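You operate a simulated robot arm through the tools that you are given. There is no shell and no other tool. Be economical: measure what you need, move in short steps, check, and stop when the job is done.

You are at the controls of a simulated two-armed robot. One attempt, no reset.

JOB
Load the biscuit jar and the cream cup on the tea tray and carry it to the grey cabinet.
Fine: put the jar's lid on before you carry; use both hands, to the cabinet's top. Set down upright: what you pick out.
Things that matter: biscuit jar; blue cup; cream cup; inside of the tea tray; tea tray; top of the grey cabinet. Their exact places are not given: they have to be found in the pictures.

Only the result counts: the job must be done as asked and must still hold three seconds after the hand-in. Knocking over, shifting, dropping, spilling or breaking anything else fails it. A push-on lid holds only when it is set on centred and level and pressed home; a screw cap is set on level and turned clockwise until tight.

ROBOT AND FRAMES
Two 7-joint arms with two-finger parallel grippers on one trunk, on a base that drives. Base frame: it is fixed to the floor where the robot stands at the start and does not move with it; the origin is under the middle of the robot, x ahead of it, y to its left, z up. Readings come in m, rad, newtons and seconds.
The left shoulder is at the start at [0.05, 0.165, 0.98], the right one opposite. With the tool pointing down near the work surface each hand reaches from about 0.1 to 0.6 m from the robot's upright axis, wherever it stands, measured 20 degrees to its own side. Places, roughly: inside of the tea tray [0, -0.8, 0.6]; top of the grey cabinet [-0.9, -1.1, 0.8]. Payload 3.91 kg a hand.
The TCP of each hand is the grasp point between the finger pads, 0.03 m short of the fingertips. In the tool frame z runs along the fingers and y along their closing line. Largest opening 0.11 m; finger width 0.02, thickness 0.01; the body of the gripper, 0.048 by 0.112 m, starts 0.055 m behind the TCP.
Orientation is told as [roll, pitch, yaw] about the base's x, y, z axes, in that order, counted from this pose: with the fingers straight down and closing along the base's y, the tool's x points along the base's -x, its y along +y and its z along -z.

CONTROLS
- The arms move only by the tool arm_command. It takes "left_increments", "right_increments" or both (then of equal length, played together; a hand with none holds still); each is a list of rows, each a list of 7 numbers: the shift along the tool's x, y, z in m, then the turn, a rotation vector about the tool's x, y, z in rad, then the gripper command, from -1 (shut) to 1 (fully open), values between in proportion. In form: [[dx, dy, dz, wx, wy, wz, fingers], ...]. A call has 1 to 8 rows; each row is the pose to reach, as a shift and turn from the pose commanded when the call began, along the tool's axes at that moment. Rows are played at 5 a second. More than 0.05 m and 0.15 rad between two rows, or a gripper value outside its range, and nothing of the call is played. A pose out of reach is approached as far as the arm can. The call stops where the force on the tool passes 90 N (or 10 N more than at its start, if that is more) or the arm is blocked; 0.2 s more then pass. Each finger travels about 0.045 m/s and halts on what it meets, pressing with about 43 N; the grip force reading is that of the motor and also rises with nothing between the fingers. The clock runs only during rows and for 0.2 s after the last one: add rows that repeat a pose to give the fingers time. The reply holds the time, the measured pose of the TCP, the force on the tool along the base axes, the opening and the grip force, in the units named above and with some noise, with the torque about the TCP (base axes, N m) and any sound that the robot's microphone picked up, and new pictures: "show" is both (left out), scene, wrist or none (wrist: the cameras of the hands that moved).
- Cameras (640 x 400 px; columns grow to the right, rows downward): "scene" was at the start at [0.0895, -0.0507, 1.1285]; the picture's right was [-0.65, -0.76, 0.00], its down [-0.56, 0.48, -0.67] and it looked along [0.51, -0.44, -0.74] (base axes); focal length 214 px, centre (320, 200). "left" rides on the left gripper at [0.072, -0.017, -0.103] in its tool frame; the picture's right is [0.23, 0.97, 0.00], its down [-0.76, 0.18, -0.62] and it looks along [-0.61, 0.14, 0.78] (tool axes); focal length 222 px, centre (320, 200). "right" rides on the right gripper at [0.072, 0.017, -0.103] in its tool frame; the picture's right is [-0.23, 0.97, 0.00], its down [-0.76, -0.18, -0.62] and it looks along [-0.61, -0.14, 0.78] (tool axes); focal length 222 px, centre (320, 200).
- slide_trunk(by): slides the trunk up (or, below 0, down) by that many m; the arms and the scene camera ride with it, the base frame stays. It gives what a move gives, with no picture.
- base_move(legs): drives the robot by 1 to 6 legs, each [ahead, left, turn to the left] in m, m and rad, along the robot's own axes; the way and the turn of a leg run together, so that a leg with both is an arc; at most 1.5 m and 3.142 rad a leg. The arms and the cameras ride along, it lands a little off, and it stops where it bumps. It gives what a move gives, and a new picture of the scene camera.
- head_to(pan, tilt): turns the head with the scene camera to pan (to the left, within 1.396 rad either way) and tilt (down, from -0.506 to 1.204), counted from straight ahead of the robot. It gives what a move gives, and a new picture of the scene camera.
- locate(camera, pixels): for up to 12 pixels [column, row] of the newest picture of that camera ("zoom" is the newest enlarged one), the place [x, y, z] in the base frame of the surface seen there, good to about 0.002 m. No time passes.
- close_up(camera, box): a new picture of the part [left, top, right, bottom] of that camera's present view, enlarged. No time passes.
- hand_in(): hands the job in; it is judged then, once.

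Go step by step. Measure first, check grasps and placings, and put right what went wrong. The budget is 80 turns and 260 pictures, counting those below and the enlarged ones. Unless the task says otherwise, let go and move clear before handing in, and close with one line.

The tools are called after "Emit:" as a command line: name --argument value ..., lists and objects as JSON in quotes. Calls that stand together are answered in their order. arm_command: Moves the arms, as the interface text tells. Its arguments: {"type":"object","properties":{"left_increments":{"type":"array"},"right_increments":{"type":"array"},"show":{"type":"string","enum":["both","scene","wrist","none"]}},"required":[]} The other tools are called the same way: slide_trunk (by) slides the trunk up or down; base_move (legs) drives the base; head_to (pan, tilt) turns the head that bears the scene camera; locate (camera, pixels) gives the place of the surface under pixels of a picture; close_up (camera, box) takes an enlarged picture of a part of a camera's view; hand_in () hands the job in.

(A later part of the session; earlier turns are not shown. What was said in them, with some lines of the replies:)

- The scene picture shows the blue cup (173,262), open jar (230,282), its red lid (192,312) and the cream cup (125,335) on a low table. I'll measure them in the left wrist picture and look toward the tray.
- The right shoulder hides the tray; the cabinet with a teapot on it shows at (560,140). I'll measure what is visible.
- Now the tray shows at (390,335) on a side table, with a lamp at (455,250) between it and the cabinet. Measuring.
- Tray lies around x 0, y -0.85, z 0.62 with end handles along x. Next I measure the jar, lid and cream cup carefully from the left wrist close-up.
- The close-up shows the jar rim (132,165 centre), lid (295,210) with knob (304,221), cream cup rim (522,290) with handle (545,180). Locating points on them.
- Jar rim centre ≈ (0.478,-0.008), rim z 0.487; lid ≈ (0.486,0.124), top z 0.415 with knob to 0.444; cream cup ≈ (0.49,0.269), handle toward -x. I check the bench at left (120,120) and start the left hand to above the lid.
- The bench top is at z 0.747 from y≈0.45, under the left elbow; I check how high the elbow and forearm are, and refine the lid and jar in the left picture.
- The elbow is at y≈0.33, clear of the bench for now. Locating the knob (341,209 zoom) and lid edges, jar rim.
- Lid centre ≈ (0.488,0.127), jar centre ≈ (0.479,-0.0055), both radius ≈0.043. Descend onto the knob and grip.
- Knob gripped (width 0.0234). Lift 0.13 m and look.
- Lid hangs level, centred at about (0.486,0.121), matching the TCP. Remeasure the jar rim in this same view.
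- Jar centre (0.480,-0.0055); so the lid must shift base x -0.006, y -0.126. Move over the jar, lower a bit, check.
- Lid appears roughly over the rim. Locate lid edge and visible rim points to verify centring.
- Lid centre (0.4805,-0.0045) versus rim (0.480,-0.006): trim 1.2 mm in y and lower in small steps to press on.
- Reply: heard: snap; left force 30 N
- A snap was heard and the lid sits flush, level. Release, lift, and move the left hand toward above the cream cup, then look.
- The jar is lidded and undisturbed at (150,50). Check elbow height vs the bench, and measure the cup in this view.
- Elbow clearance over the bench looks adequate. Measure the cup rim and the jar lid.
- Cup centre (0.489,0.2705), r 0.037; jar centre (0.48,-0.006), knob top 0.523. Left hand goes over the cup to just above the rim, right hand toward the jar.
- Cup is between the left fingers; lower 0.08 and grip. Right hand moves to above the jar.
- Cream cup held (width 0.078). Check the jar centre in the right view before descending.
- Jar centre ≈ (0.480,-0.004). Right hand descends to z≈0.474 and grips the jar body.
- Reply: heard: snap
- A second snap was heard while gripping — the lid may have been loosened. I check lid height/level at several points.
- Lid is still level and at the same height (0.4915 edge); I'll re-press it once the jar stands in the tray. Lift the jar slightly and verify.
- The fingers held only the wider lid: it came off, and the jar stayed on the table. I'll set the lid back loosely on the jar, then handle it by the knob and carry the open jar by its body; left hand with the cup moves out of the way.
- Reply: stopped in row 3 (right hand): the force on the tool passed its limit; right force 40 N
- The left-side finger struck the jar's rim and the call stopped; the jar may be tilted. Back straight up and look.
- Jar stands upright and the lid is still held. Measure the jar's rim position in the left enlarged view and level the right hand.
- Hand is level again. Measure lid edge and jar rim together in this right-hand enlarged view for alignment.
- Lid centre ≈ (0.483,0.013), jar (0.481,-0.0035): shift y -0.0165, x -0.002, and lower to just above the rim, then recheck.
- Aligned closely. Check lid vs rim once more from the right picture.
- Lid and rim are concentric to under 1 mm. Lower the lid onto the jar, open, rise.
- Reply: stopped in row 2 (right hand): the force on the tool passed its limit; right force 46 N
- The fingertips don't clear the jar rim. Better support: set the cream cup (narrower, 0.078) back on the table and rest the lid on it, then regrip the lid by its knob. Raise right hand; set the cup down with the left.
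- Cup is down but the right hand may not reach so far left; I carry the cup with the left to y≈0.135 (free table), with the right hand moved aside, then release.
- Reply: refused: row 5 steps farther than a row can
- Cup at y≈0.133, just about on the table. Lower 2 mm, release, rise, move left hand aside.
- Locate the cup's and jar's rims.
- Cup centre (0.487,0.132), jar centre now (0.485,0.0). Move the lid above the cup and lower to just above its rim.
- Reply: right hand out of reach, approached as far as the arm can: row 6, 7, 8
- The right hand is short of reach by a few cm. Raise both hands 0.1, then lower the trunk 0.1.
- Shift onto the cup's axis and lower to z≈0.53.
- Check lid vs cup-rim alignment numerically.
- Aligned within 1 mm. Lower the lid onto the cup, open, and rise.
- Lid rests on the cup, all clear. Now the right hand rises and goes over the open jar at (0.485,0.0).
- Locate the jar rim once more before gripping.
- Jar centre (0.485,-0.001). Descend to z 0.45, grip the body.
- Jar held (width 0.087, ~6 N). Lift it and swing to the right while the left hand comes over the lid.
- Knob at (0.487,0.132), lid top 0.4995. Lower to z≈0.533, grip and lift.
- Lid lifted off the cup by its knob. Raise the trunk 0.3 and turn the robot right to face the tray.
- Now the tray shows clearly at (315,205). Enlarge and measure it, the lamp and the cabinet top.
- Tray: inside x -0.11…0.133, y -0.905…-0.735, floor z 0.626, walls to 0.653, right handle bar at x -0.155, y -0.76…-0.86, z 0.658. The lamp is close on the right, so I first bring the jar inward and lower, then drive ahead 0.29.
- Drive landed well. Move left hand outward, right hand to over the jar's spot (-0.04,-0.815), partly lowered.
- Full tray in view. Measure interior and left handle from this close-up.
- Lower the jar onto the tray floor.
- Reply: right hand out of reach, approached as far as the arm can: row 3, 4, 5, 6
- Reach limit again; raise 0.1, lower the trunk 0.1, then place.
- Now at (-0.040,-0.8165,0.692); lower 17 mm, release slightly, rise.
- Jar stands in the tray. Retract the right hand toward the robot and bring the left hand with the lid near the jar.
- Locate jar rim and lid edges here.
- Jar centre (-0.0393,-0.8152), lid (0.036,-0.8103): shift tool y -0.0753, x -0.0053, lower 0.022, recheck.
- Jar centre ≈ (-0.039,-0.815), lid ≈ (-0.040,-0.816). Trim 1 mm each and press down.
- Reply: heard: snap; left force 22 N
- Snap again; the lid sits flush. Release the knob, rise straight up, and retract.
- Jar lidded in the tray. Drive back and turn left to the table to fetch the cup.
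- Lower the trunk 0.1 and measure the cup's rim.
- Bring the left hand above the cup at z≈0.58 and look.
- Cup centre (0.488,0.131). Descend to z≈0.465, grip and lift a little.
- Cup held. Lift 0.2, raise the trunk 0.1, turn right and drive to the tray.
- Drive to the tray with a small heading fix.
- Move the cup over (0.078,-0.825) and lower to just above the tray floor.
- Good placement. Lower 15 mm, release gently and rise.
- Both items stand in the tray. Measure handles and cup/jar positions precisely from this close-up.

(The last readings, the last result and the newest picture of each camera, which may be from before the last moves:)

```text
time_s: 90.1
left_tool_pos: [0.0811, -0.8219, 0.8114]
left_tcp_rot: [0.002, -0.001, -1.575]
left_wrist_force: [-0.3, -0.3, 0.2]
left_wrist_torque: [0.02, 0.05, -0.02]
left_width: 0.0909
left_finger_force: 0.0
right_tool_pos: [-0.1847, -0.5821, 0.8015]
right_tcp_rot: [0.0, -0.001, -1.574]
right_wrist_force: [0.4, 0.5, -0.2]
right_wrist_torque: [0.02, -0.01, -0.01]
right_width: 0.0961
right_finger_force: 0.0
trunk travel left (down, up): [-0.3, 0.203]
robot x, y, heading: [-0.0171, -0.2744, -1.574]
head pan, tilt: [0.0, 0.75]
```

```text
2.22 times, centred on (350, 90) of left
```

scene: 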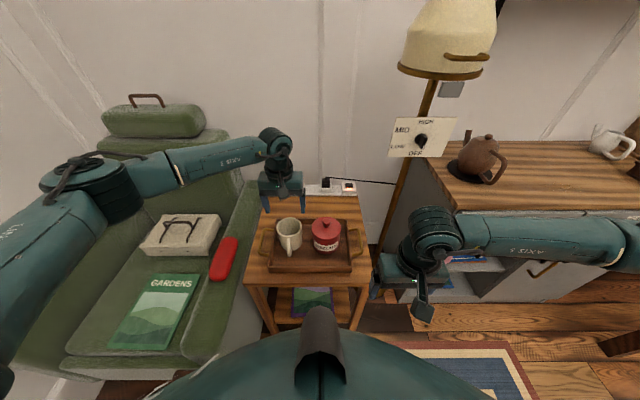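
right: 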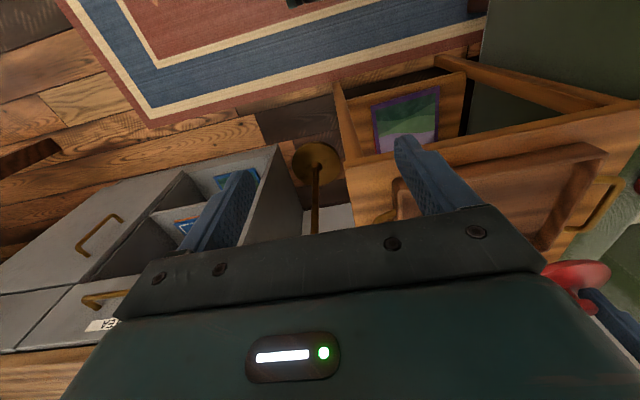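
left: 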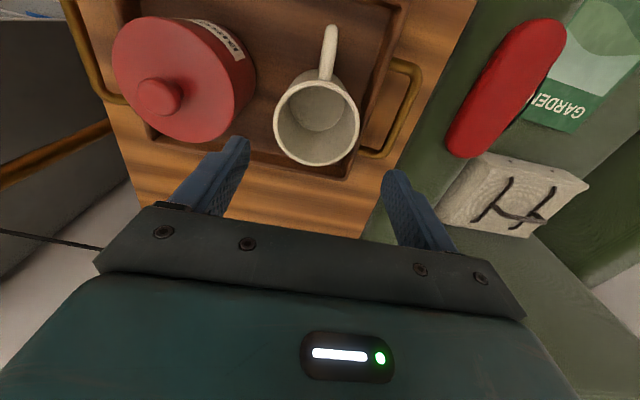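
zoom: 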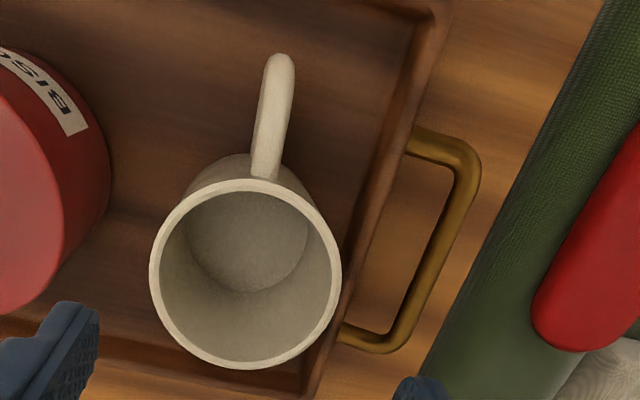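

Emit:
locate --camera "zoom" --pixels '[[448, 210], [425, 265], [400, 320], [460, 165], [437, 230], [500, 250], [470, 320], [375, 300], [372, 200], [155, 270], [338, 270], [550, 330]]'

```text
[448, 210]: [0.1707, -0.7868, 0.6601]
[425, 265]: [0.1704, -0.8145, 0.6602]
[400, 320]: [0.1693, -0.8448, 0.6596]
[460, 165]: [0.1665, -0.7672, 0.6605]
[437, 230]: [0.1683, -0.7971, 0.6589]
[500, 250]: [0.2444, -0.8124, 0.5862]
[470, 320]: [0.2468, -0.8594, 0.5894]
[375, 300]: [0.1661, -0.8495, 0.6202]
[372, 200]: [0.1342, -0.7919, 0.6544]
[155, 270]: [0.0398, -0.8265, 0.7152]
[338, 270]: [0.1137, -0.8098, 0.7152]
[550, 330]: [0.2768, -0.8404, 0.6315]
```

Bars: left x≈0.172, right x≈-0.154, z≈0.656. Bring both hands above the handles with a narrow opening (0.035).

Emit:
arm_command --left_increments '[[0.003, 0.02, 0, 0, 0, 0, 0.4], [0.005, 0.04, 0, 0, 0, 0, 0.0], [0.008, 0.06, 0, 0, 0, 0, -0.36], [0.008, 0.08, 0, 0, 0, 0, -0.36], [0.008, 0.091, 0, 0, 0, 0, -0.36], [0.008, 0.091, 0.03, 0, 0, 0, -0.36], [0.008, 0.091, 0.06, 0, 0, 0, -0.36], [0.008, 0.091, 0.06, 0, 0, 0, -0.36]]' --right_increments '[[-0.045, 0.01, 0, 0, 0, 0, 0.3], [-0.09, 0.02, 0, 0, 0, 0, 0.0], [-0.135, 0.03, 0, 0, 0, 0, -0.36], [-0.18, 0.03, 0, 0, 0, 0, -0.36], [-0.22, 0.03, 0, 0, 0, 0, -0.36], [-0.231, 0.03, 0.02, 0, 0, 0, -0.36], [-0.231, 0.03, 0.05, 0, 0, 0, -0.36], [-0.231, 0.03, 0.05, 0, 0, 0, -0.36]]' --show "both"

Emit:
close_up --camera "scene" --box '[230, 180, 400, 310]'

```text
time_s: 91.9
left_tool_pos: [0.1701, -0.8167, 0.7559]
left_tcp_rot: [0.0, -0.001, -1.577]
left_wrist_force: [-0.4, 0.3, 0.2]
left_wrist_torque: [0.0, -0.01, 0.02]
left_width: 0.035
left_finger_force: 0.0
right_tool_pos: [-0.1535, -0.8099, 0.7511]
right_tcp_rot: [0.0, -0.002, -1.574]
right_wrist_force: [-0.3, 1.0, -0.1]
right_wrist_torque: [0.03, -0.01, 0.0]
right_width: 0.0352
right_finger_force: 0.1
trunk travel left (down, up): [-0.3, 0.203]
robot x, y, heading: [-0.0138, -0.2757, -1.574]
head pan, tilt: [0.0, 0.75]
```

scene: 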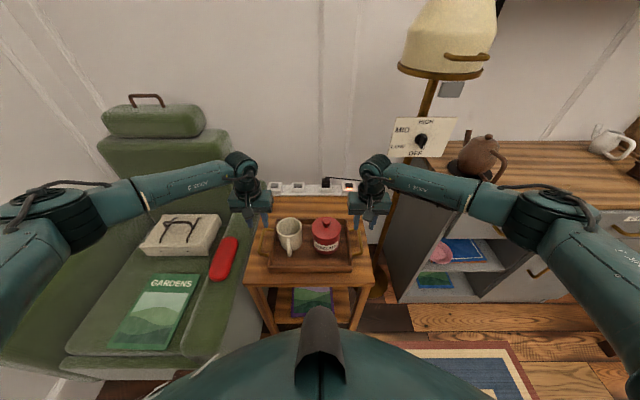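
right: 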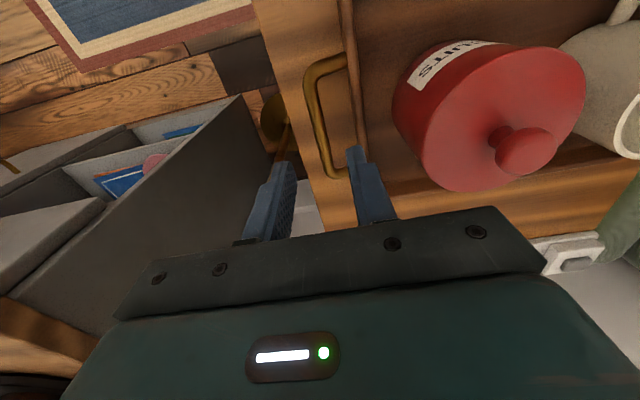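
left: 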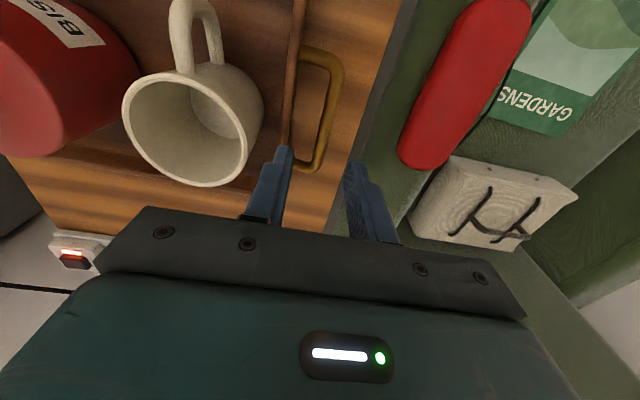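

```text
3.08 times, centred on (315, 245) of scene
```

zoom: 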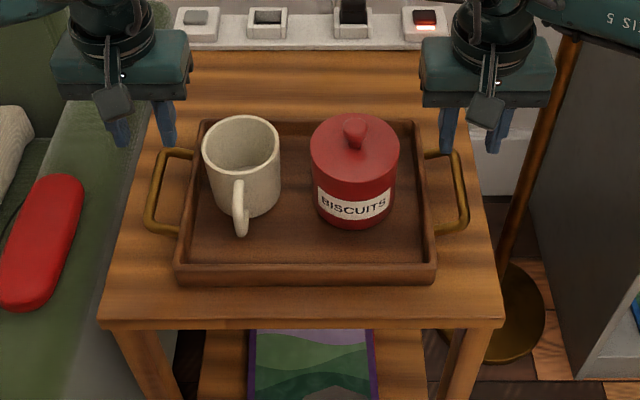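

Emit:
locate --camera "right" --pixels '[[312, 95], [316, 125], [321, 155], [352, 100], [345, 110]]'

Emit:
locate --camera "left" --pixels '[[337, 80], [330, 110], [323, 140], [292, 100], [298, 110]]'

```text
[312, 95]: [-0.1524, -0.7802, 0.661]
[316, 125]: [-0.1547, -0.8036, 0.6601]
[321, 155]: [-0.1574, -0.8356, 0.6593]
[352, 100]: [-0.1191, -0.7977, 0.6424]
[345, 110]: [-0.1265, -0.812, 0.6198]
```

```text
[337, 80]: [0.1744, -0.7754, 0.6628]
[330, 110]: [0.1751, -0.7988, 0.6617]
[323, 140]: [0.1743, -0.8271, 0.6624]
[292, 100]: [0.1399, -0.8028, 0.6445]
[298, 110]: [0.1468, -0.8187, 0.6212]
```

Bars at x 0.1745 and -0.1545. Descend on both handles to z≈0.667 and close.

Emit:
arm_command --left_increments '[[0.004, 0.0035, 0.03, 0, 0, 0, -0.36], [0.004, 0.0035, 0.06, 0, 0, 0, -0.36], [0.004, 0.0035, 0.08, 0, 0, 0, -0.36], [0.004, 0.0035, 0.089, 0, 0, 0, -0.36], [0.004, 0.0035, 0.089, 0, 0, 0, -0.36]]' --right_increments '[[-0.002, -0.0005, 0.03, 0, 0, 0, -0.36], [-0.002, -0.0005, 0.06, 0, 0, 0, -0.36], [-0.002, -0.0005, 0.075, 0, 0, 0, -0.36], [-0.002, -0.0005, 0.084, 0, 0, 0, -0.36], [-0.002, -0.0005, 0.084, 0, 0, 0, -0.36]]' --show "wrist"

```text
time_s: 93.1
left_tool_pos: [0.1731, -0.8142, 0.6649]
left_tcp_rot: [0.0, -0.001, -1.573]
left_wrist_force: [0.6, 0.4, 0.8]
left_wrist_torque: [-0.02, -0.01, -0.01]
left_width: 0.0351
left_finger_force: 0.1
right_tool_pos: [-0.1534, -0.8163, 0.6682]
right_tcp_rot: [0.0, 0.002, -1.573]
right_wrist_force: [-0.5, 0.0, -0.3]
right_wrist_torque: [-0.02, 0.0, 0.01]
right_width: 0.0351
right_finger_force: 0.0
trunk travel left (down, up): [-0.3, 0.203]
robot x, y, heading: [-0.0174, -0.2725, -1.571]
head pan, tilt: [0.0, 0.75]
5 turns are left
```

right: 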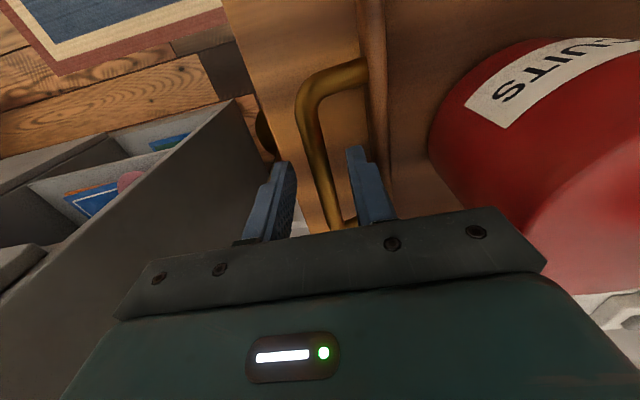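
left: 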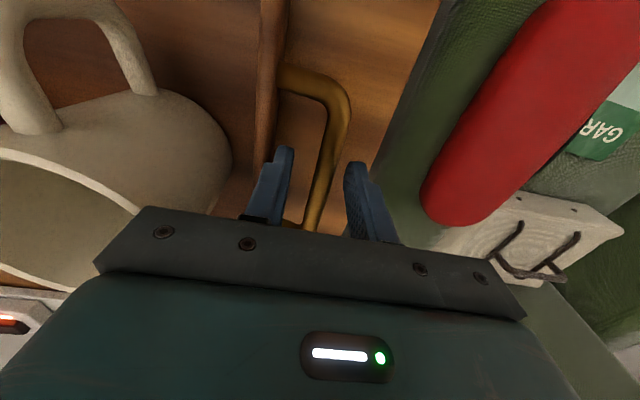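

Only five turns remain, so I combine steps. Fingers straddle both bars: locate cabinet objects from the current scene picture, then grip, lift 0.05, back away, raise the trunk and look toward the cabinet.

Emit:
locate --camera "scene" --pixels '[[507, 165], [480, 180], [500, 205], [590, 138], [610, 150], [540, 190], [600, 200], [540, 150], [606, 345], [560, 320], [450, 175], [635, 150]]'

Emit:
arm_command --left_increments '[[0, 0, 0, 0, 0, 0, -1], [0, 0, 0, 0, 0, 0, -1], [0, 0, 0, 0, 0, 0, -1], [0, 0, -0.006, 0, 0, 0, -1], [0, 0, -0.016, 0, 0, 0, -1], [0, 0, -0.03, 0, 0, 0, -1], [0, 0, -0.045, 0, 0, 0, -1], [0, 0, -0.05, 0, 0, 0, -1]]' --right_increments '[[0, 0, 0, 0, 0, 0, -1], [0, 0, 0, 0, 0, 0, -1], [0, 0, 0, 0, 0, 0, -1], [0, 0, -0.006, 0, 0, 0, -1], [0, 0, -0.016, 0, 0, 0, -1], [0, 0, -0.03, 0, 0, 0, -1], [0, 0, -0.045, 0, 0, 0, -1], [0, 0, -0.05, 0, 0, 0, -1]]' --show "scene"

Emit:
base_move --legs '[[-0.3, 0, 0]]'

Emit:
slide_trunk --by 0.17

Emit:
head_to --pan -0.75 --tilt 0.7

```text
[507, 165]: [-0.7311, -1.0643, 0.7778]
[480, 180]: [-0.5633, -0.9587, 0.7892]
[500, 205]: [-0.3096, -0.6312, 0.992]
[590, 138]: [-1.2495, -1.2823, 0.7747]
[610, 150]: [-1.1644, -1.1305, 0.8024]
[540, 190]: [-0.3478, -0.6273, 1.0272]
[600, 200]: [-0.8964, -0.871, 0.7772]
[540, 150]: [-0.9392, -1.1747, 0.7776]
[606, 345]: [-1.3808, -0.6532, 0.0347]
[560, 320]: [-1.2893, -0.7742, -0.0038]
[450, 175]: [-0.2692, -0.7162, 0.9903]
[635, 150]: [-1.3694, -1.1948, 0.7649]
```

```text
time_s: 94.9
left_tool_pos: [0.1749, -0.8132, 0.7157]
left_tcp_rot: [0.002, 0.001, -1.575]
left_wrist_force: [0.2, -3.6, -6.2]
left_wrist_torque: [0.21, 0.0, 0.43]
left_width: 0.0111
left_finger_force: 43.3
right_tool_pos: [-0.1541, -0.8176, 0.7151]
right_tcp_rot: [0.0, 0.001, -1.574]
right_wrist_force: [-0.7, 2.5, -5.8]
right_wrist_torque: [-0.2, 0.02, 0.49]
right_width: 0.0109
right_finger_force: 43.0
trunk travel left (down, up): [-0.3, 0.203]
robot x, y, heading: [-0.0154, -0.2768, -1.574]
head pan, tilt: [0.0, 0.75]
```

scene: 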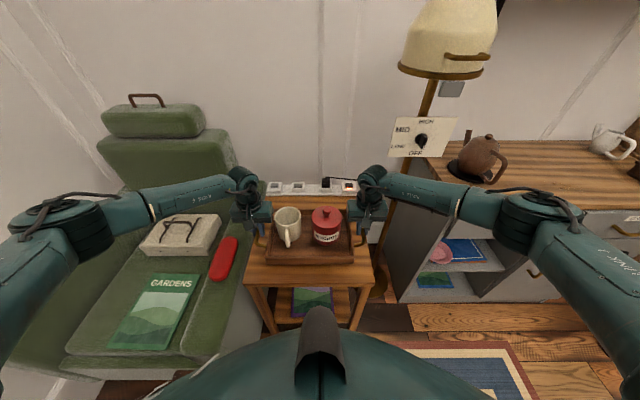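

```text
time_s: 97.0
left_tool_pos: [0.1751, -0.51, 0.7148]
left_tcp_rot: [0.0, 0.003, -1.573]
left_wrist_force: [1.3, -2.1, -6.1]
left_wrist_torque: [-0.06, -0.03, 0.46]
left_width: 0.0111
left_finger_force: 43.3
right_tool_pos: [-0.1517, -0.5154, 0.7165]
right_tcp_rot: [0.0, 0.0, -1.572]
right_wrist_force: [-0.9, 2.3, -6.8]
right_wrist_torque: [0.13, 0.03, 0.47]
right_width: 0.0117
right_finger_force: 42.7
trunk travel left (down, up): [-0.3, 0.203]
robot x, y, heading: [-0.0178, 0.0272, -1.568]
head pan, tilt: [0.0, 0.75]
```

scene: 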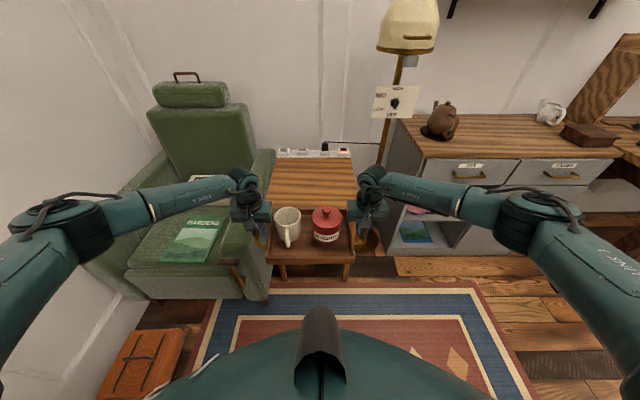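

```text
time_s: 98.9
left_tool_pos: [0.1757, -0.509, 0.8845]
left_tcp_rot: [-0.002, 0.002, -1.573]
left_wrist_force: [-2.0, -2.5, -6.3]
left_wrist_torque: [-0.19, 0.04, 0.41]
left_width: 0.0114
left_finger_force: 42.6
right_tool_pos: [-0.1523, -0.5147, 0.8858]
right_tcp_rot: [0.0, 0.003, -1.572]
right_wrist_force: [1.6, 1.8, -6.2]
right_wrist_torque: [0.27, -0.01, 0.41]
right_width: 0.0113
right_finger_force: 43.4
trunk travel left (down, up): [-0.47, 0.033]
robot x, y, heading: [-0.0148, 0.0291, -1.573]
head pan, tilt: [0.0, 0.75]
```

```text
time_s: 100.0
left_tool_pos: [0.1759, -0.5103, 0.8852]
left_tcp_rot: [0.003, 0.002, -1.572]
left_wrist_force: [-0.2, -2.5, -6.0]
left_wrist_torque: [-0.03, 0.01, 0.45]
left_width: 0.011
left_finger_force: 43.1
right_tool_pos: [-0.1522, -0.5148, 0.8853]
right_tcp_rot: [0.0, 0.003, -1.574]
right_wrist_force: [1.1, 3.1, -6.3]
right_wrist_torque: [0.05, -0.01, 0.44]
right_width: 0.0113
right_finger_force: 43.3
trunk travel left (down, up): [-0.47, 0.033]
robot x, y, heading: [-0.0155, 0.0277, -1.57]
head pan, tilt: [-0.75, 0.7]
4 turns are left
```

scene: 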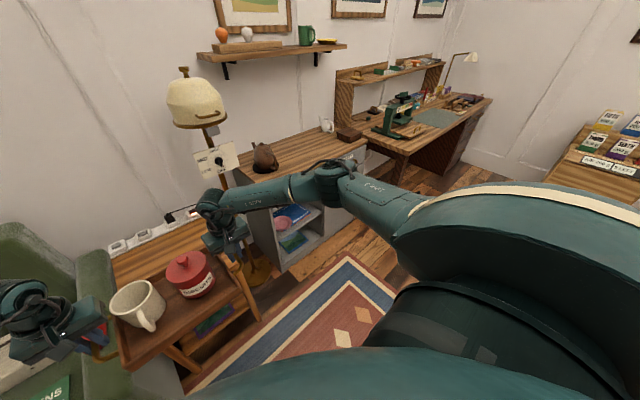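

Tray is held level (6 N on each hand). Locate the teapot, mug and desk from this picture, then strafe right to opposite the free part of the cabinet and look ahead.

Emit:
locate --camera "scene" --pixels '[[275, 155], [277, 162], [265, 150], [322, 125], [332, 128], [345, 135], [395, 115], [410, 150], [300, 165], [330, 155], [360, 150], [490, 97]]'

Emit:
base_move --legs '[[0, -0.89, 0]]'

Emit:
head_to --pan 0.0 --tilt 0.7

Emit:
close_up --camera "scene" --box '[160, 80, 480, 280]'

```text
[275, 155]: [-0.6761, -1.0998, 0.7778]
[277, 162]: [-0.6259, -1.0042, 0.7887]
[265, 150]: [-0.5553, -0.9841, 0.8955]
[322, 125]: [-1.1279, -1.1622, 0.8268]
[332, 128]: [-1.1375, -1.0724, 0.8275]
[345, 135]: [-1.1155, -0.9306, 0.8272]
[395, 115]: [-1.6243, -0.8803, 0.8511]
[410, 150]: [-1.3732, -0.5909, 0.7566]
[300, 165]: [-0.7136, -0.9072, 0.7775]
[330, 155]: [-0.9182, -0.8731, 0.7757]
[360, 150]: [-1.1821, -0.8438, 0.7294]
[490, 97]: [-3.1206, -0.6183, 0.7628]
```

```text
time_s: 104.8
left_tool_pos: [-0.743, -0.5068, 0.8843]
left_tcp_rot: [0.002, 0.002, -1.578]
left_wrist_force: [-0.7, -2.9, -6.2]
left_wrist_torque: [-0.03, -0.01, 0.41]
left_width: 0.0112
left_finger_force: 42.4
right_tool_pos: [-1.0696, -0.5098, 0.8866]
right_tcp_rot: [-0.001, 0.002, -1.577]
right_wrist_force: [1.1, 1.9, -5.8]
right_wrist_torque: [0.05, 0.0, 0.44]
right_width: 0.0116
right_finger_force: 43.3
trunk travel left (down, up): [-0.47, 0.033]
robot x, y, heading: [-0.932, 0.0317, -1.573]
head pan, tilt: [-0.75, 0.7]
```

scene: 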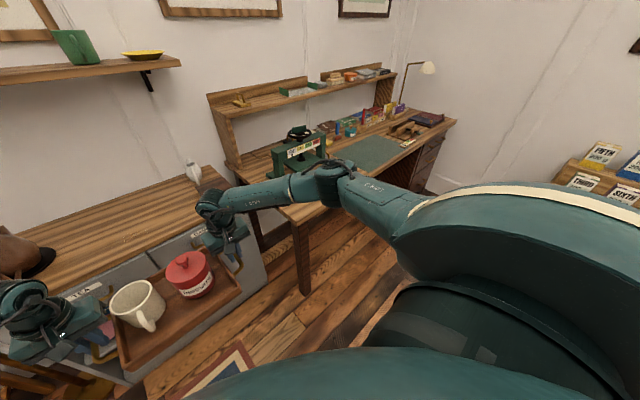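

```text
time_s: 105.9
left_tool_pos: [-0.7423, -0.5067, 0.8846]
left_tcp_rot: [0.001, 0.001, -1.578]
left_wrist_force: [-1.2, -2.3, -5.4]
left_wrist_torque: [-0.03, 0.0, 0.37]
left_width: 0.0112
left_finger_force: 42.9
right_tool_pos: [-1.0701, -0.5091, 0.8854]
right_tcp_rot: [0.0, 0.003, -1.578]
right_wrist_force: [0.7, 1.8, -5.9]
right_wrist_torque: [0.06, -0.01, 0.38]
right_width: 0.0112
right_finger_force: 42.8
trunk travel left (down, up): [-0.47, 0.033]
robot x, y, heading: [-0.932, 0.0314, -1.582]
head pan, tilt: [0.0, 0.7]
```

scene: 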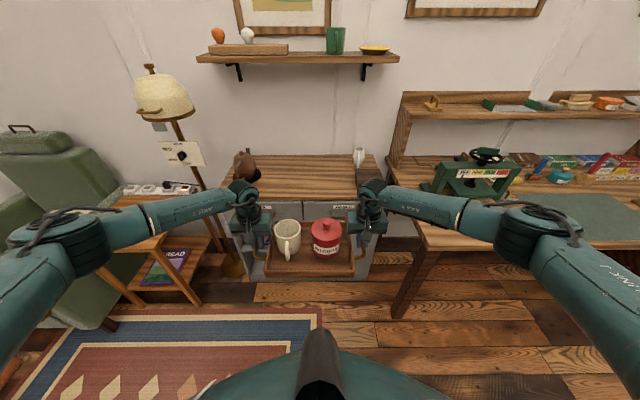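

```text
2.00 times, centred on (320, 180) of scene
3 turns are left
```

zoom: 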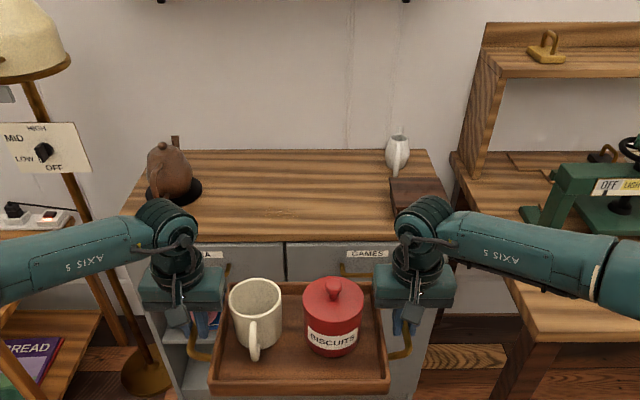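

The free gap on the cabinet is between the teapot mat (x≈-0.63) and the dark box (x≈-1.08); target tray centre (-0.855,-0.97). Drive ahead 0.462 and 0.058 left, then inspect.

Emit:
base_move --legs '[[0.15, 0.058, 0.006], [0.31, 0, 0]]'

Emit:
head_to --pan 0.0 --tilt 0.8

Emit:
close_up --camera "scene" --box '[180, 120, 460, 295]'

Emit:
close_up --camera "right" --box '[0, 0, 640, 400]'

Emit:
close_up --camera "left" --box '[0, 0, 640, 400]'

Emit:
locate --camera "left" --pixels '[[450, 150], [500, 150], [400, 100], [420, 60], [300, 40], [250, 20]]'

Emit:
locate --camera "right" --pixels '[[200, 150], [240, 120], [150, 120], [260, 60], [320, 40], [380, 20]]'

```text
time_s: 109.1
left_tool_pos: [-0.6768, -0.966, 0.8851]
left_tcp_rot: [0.0, 0.001, -1.565]
left_wrist_force: [-1.4, -3.1, -6.5]
left_wrist_torque: [0.06, -0.03, 0.36]
left_width: 0.0115
left_finger_force: 43.3
right_tool_pos: [-1.0041, -0.9714, 0.8851]
right_tcp_rot: [-0.001, 0.003, -1.565]
right_wrist_force: [0.4, 1.8, -6.5]
right_wrist_torque: [0.03, 0.0, 0.42]
right_width: 0.0114
right_finger_force: 42.8
trunk travel left (down, up): [-0.47, 0.033]
robot x, y, heading: [-0.8743, -0.431, -1.565]
head pan, tilt: [0.0, 0.7]
```

scene: 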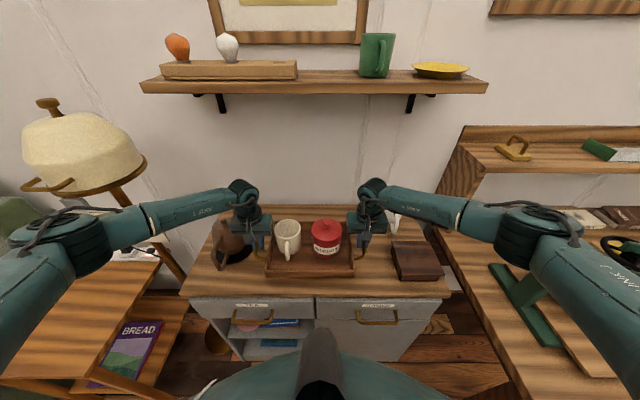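

```text
time_s: 109.7
left_tool_pos: [-0.6764, -0.9664, 0.8844]
left_tcp_rot: [0.001, 0.001, -1.566]
left_wrist_force: [-0.7, -2.2, -6.5]
left_wrist_torque: [0.2, -0.01, 0.36]
left_width: 0.0116
left_finger_force: 43.1
right_tool_pos: [-1.0052, -0.9724, 0.8855]
right_tcp_rot: [0.0, 0.004, -1.566]
right_wrist_force: [0.6, 2.1, -5.9]
right_wrist_torque: [-0.22, -0.02, 0.35]
right_width: 0.0115
right_finger_force: 42.5
trunk travel left (down, up): [-0.47, 0.033]
robot x, y, heading: [-0.872, -0.427, -1.568]
head pan, tilt: [0.0, 0.799]
```

scene: 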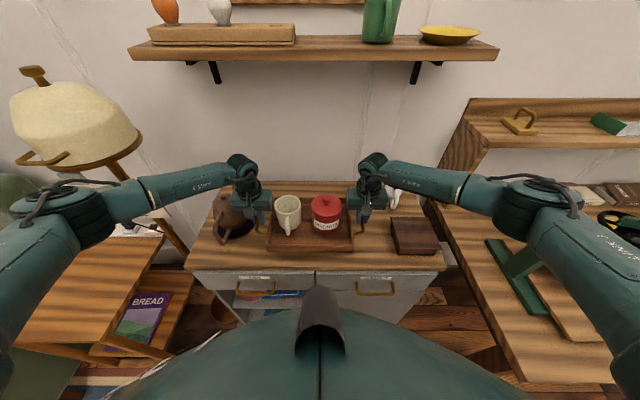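

```text
2.29 times, centred on (320, 208) of scene
```

zoom: 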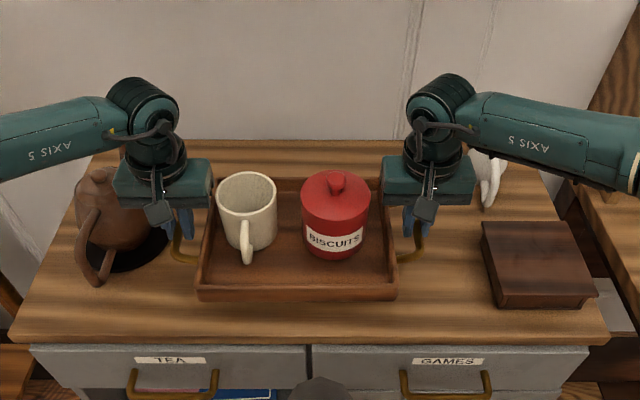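

```text
1.00 times, centred on (320, 200) of right
```

zoom: 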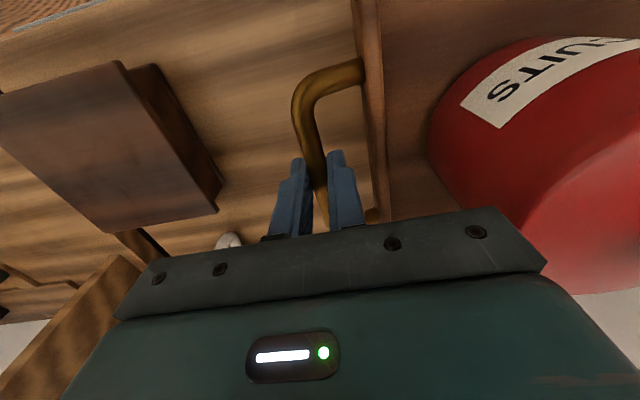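

```text
1.00 times, centred on (320, 200) of left
```

zoom: 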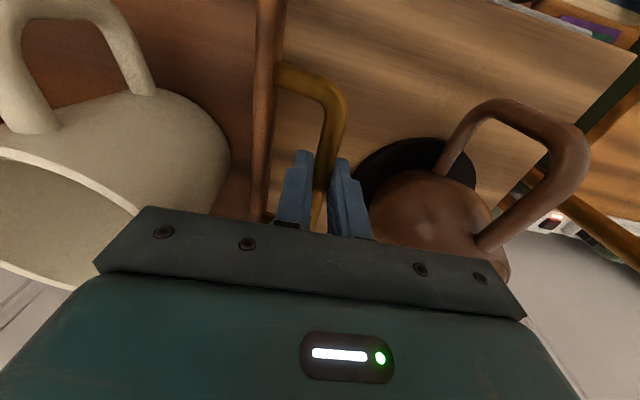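

```text
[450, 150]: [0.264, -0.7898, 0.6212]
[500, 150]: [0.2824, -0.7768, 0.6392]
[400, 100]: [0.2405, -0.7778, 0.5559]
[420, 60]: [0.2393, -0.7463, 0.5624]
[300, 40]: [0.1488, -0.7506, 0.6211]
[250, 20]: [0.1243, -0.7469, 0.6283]
```

```text
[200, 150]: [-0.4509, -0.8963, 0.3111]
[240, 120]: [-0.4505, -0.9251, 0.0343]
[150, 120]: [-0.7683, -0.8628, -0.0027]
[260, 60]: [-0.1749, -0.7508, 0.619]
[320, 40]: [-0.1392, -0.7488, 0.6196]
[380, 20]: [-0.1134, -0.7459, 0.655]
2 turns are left
```

Tray is over the cabinet, box well clear but the left hand is near the teapot. Shift both hands 0.022 to the right, lower 0.0595 to the top, release and rise.

Emit:
arm_command --left_increments '[[0, -0.011, 0, 0, 0, 0, -1], [0, -0.022, 0, 0, 0, 0, -1], [0, -0.022, 0.02, 0, 0, 0, -1], [0, -0.022, 0.038, 0, 0, 0, -1], [0, -0.022, 0.05, 0, 0, 0, -1], [0, -0.022, 0.056, 0, 0, 0, -1], [0, -0.022, 0.0595, 0, 0, 0, -1], [0, -0.022, 0.0595, 0, 0, 0, -1]]' --right_increments '[[0, -0.011, 0, 0, 0, 0, -1], [0, -0.022, 0, 0, 0, 0, -1], [0, -0.022, 0.02, 0, 0, 0, -1], [0, -0.022, 0.038, 0, 0, 0, -1], [0, -0.022, 0.05, 0, 0, 0, -1], [0, -0.022, 0.056, 0, 0, 0, -1], [0, -0.022, 0.0595, 0, 0, 0, -1], [0, -0.022, 0.0595, 0, 0, 0, -1]]' --show "scene"

Emit:
arm_command --left_increments '[[0, 0, 0, 0, 0, 0, -0.45], [0, 0, 0, 0, 0, 0, -0.45], [0, 0, 0, 0, 0, 0, -0.45], [0, 0, -0.015, 0, 0, 0, -0.45], [0, 0, -0.035, 0, 0, 0, -0.45], [0, 0, -0.065, 0, 0, 0, -0.45], [0, 0, -0.1, 0, 0, 0, -0.45], [0, 0, -0.13, 0, 0, 0, -0.45]]' --right_increments '[[0, 0, 0, 0, 0, 0, -0.45], [0, 0, 0, 0, 0, 0, -0.45], [0, 0, 0, 0, 0, 0, -0.45], [0, 0, -0.015, 0, 0, 0, -0.45], [0, 0, -0.035, 0, 0, 0, -0.45], [0, 0, -0.065, 0, 0, 0, -0.45], [0, 0, -0.1, 0, 0, 0, -0.45], [0, 0, -0.13, 0, 0, 0, -0.45]]' --show "scene"

Emit:
close_up --camera "scene" --box '[180, 120, 460, 295]'

Emit:
locate --camera "zoom" --pixels '[[225, 275], [380, 275], [300, 285], [300, 270], [300, 320]]'

```text
time_s: 111.5
left_tool_pos: [-0.6993, -0.9646, 0.8259]
left_tcp_rot: [0.0, 0.0, -1.566]
left_wrist_force: [-1.4, -4.5, -4.4]
left_wrist_torque: [-0.51, -0.01, 0.53]
left_width: 0.0111
left_finger_force: 42.6
right_tool_pos: [-1.0264, -0.973, 0.8272]
right_tcp_rot: [-0.001, 0.0, -1.565]
right_wrist_force: [-0.9, 3.8, 2.0]
right_wrist_torque: [0.1, 0.01, 0.59]
right_width: 0.0113
right_finger_force: 42.8
trunk travel left (down, up): [-0.47, 0.033]
robot x, y, heading: [-0.8716, -0.4285, -1.569]
head pan, tilt: [0.0, 0.799]
```

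scene: 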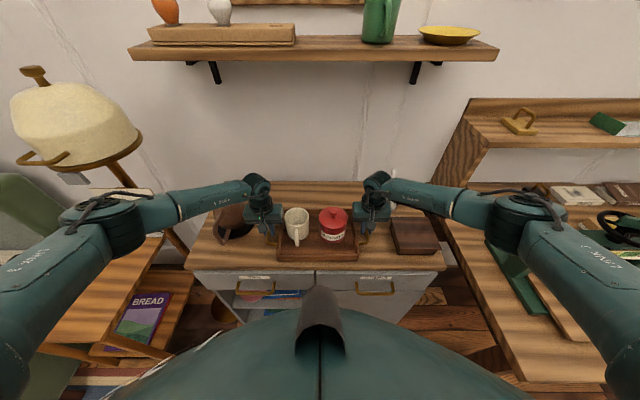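

```text
time_s: 113.3
left_tool_pos: [-0.7029, -0.9631, 0.9563]
left_tcp_rot: [-0.001, 0.0, -1.566]
left_wrist_force: [0.2, 0.7, 0.6]
left_wrist_torque: [-0.02, 0.01, -0.01]
left_width: 0.0302
left_finger_force: 0.0
right_tool_pos: [-1.0308, -0.9702, 0.9599]
right_tcp_rot: [0.0, -0.001, -1.567]
right_wrist_force: [0.4, 0.2, -0.8]
right_wrist_torque: [0.0, 0.01, 0.02]
right_width: 0.0303
right_finger_force: 0.1
trunk travel left (down, up): [-0.47, 0.033]
robot x, y, heading: [-0.8773, -0.4293, -1.567]
head pan, tilt: [0.0, 0.799]
```

scene: 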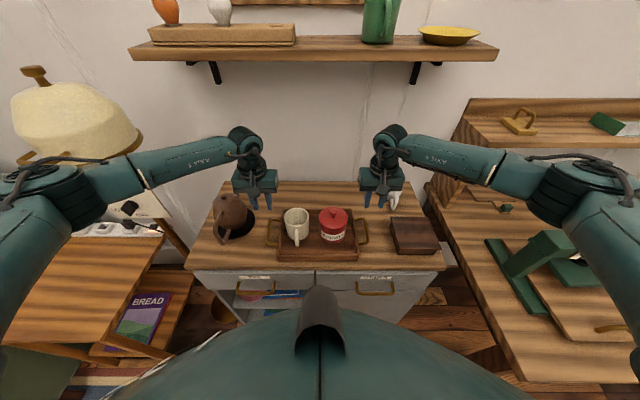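

```text
2.29 times, centred on (320, 208) of scene
```

zoom: 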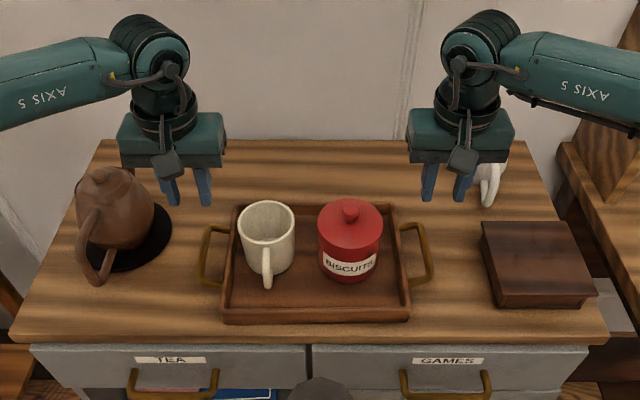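

```text
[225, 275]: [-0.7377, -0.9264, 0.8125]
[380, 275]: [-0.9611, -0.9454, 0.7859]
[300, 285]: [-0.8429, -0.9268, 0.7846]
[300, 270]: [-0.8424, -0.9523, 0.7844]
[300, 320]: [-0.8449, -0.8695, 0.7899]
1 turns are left
```

The tray stands level on the cabinet top with the cream cup and the lidded jar upright in it. Both hands are clear and the teapot, box and mug are undisturbed, so I'm handing in.

Emit:
hand_in

```text
The job is handed in.
```

The tea tray is on top of the grey cabinet, with the lidded biscuit jar and the cream cup standing upright in it. I let go, moved both hands clear, and handed the job in.
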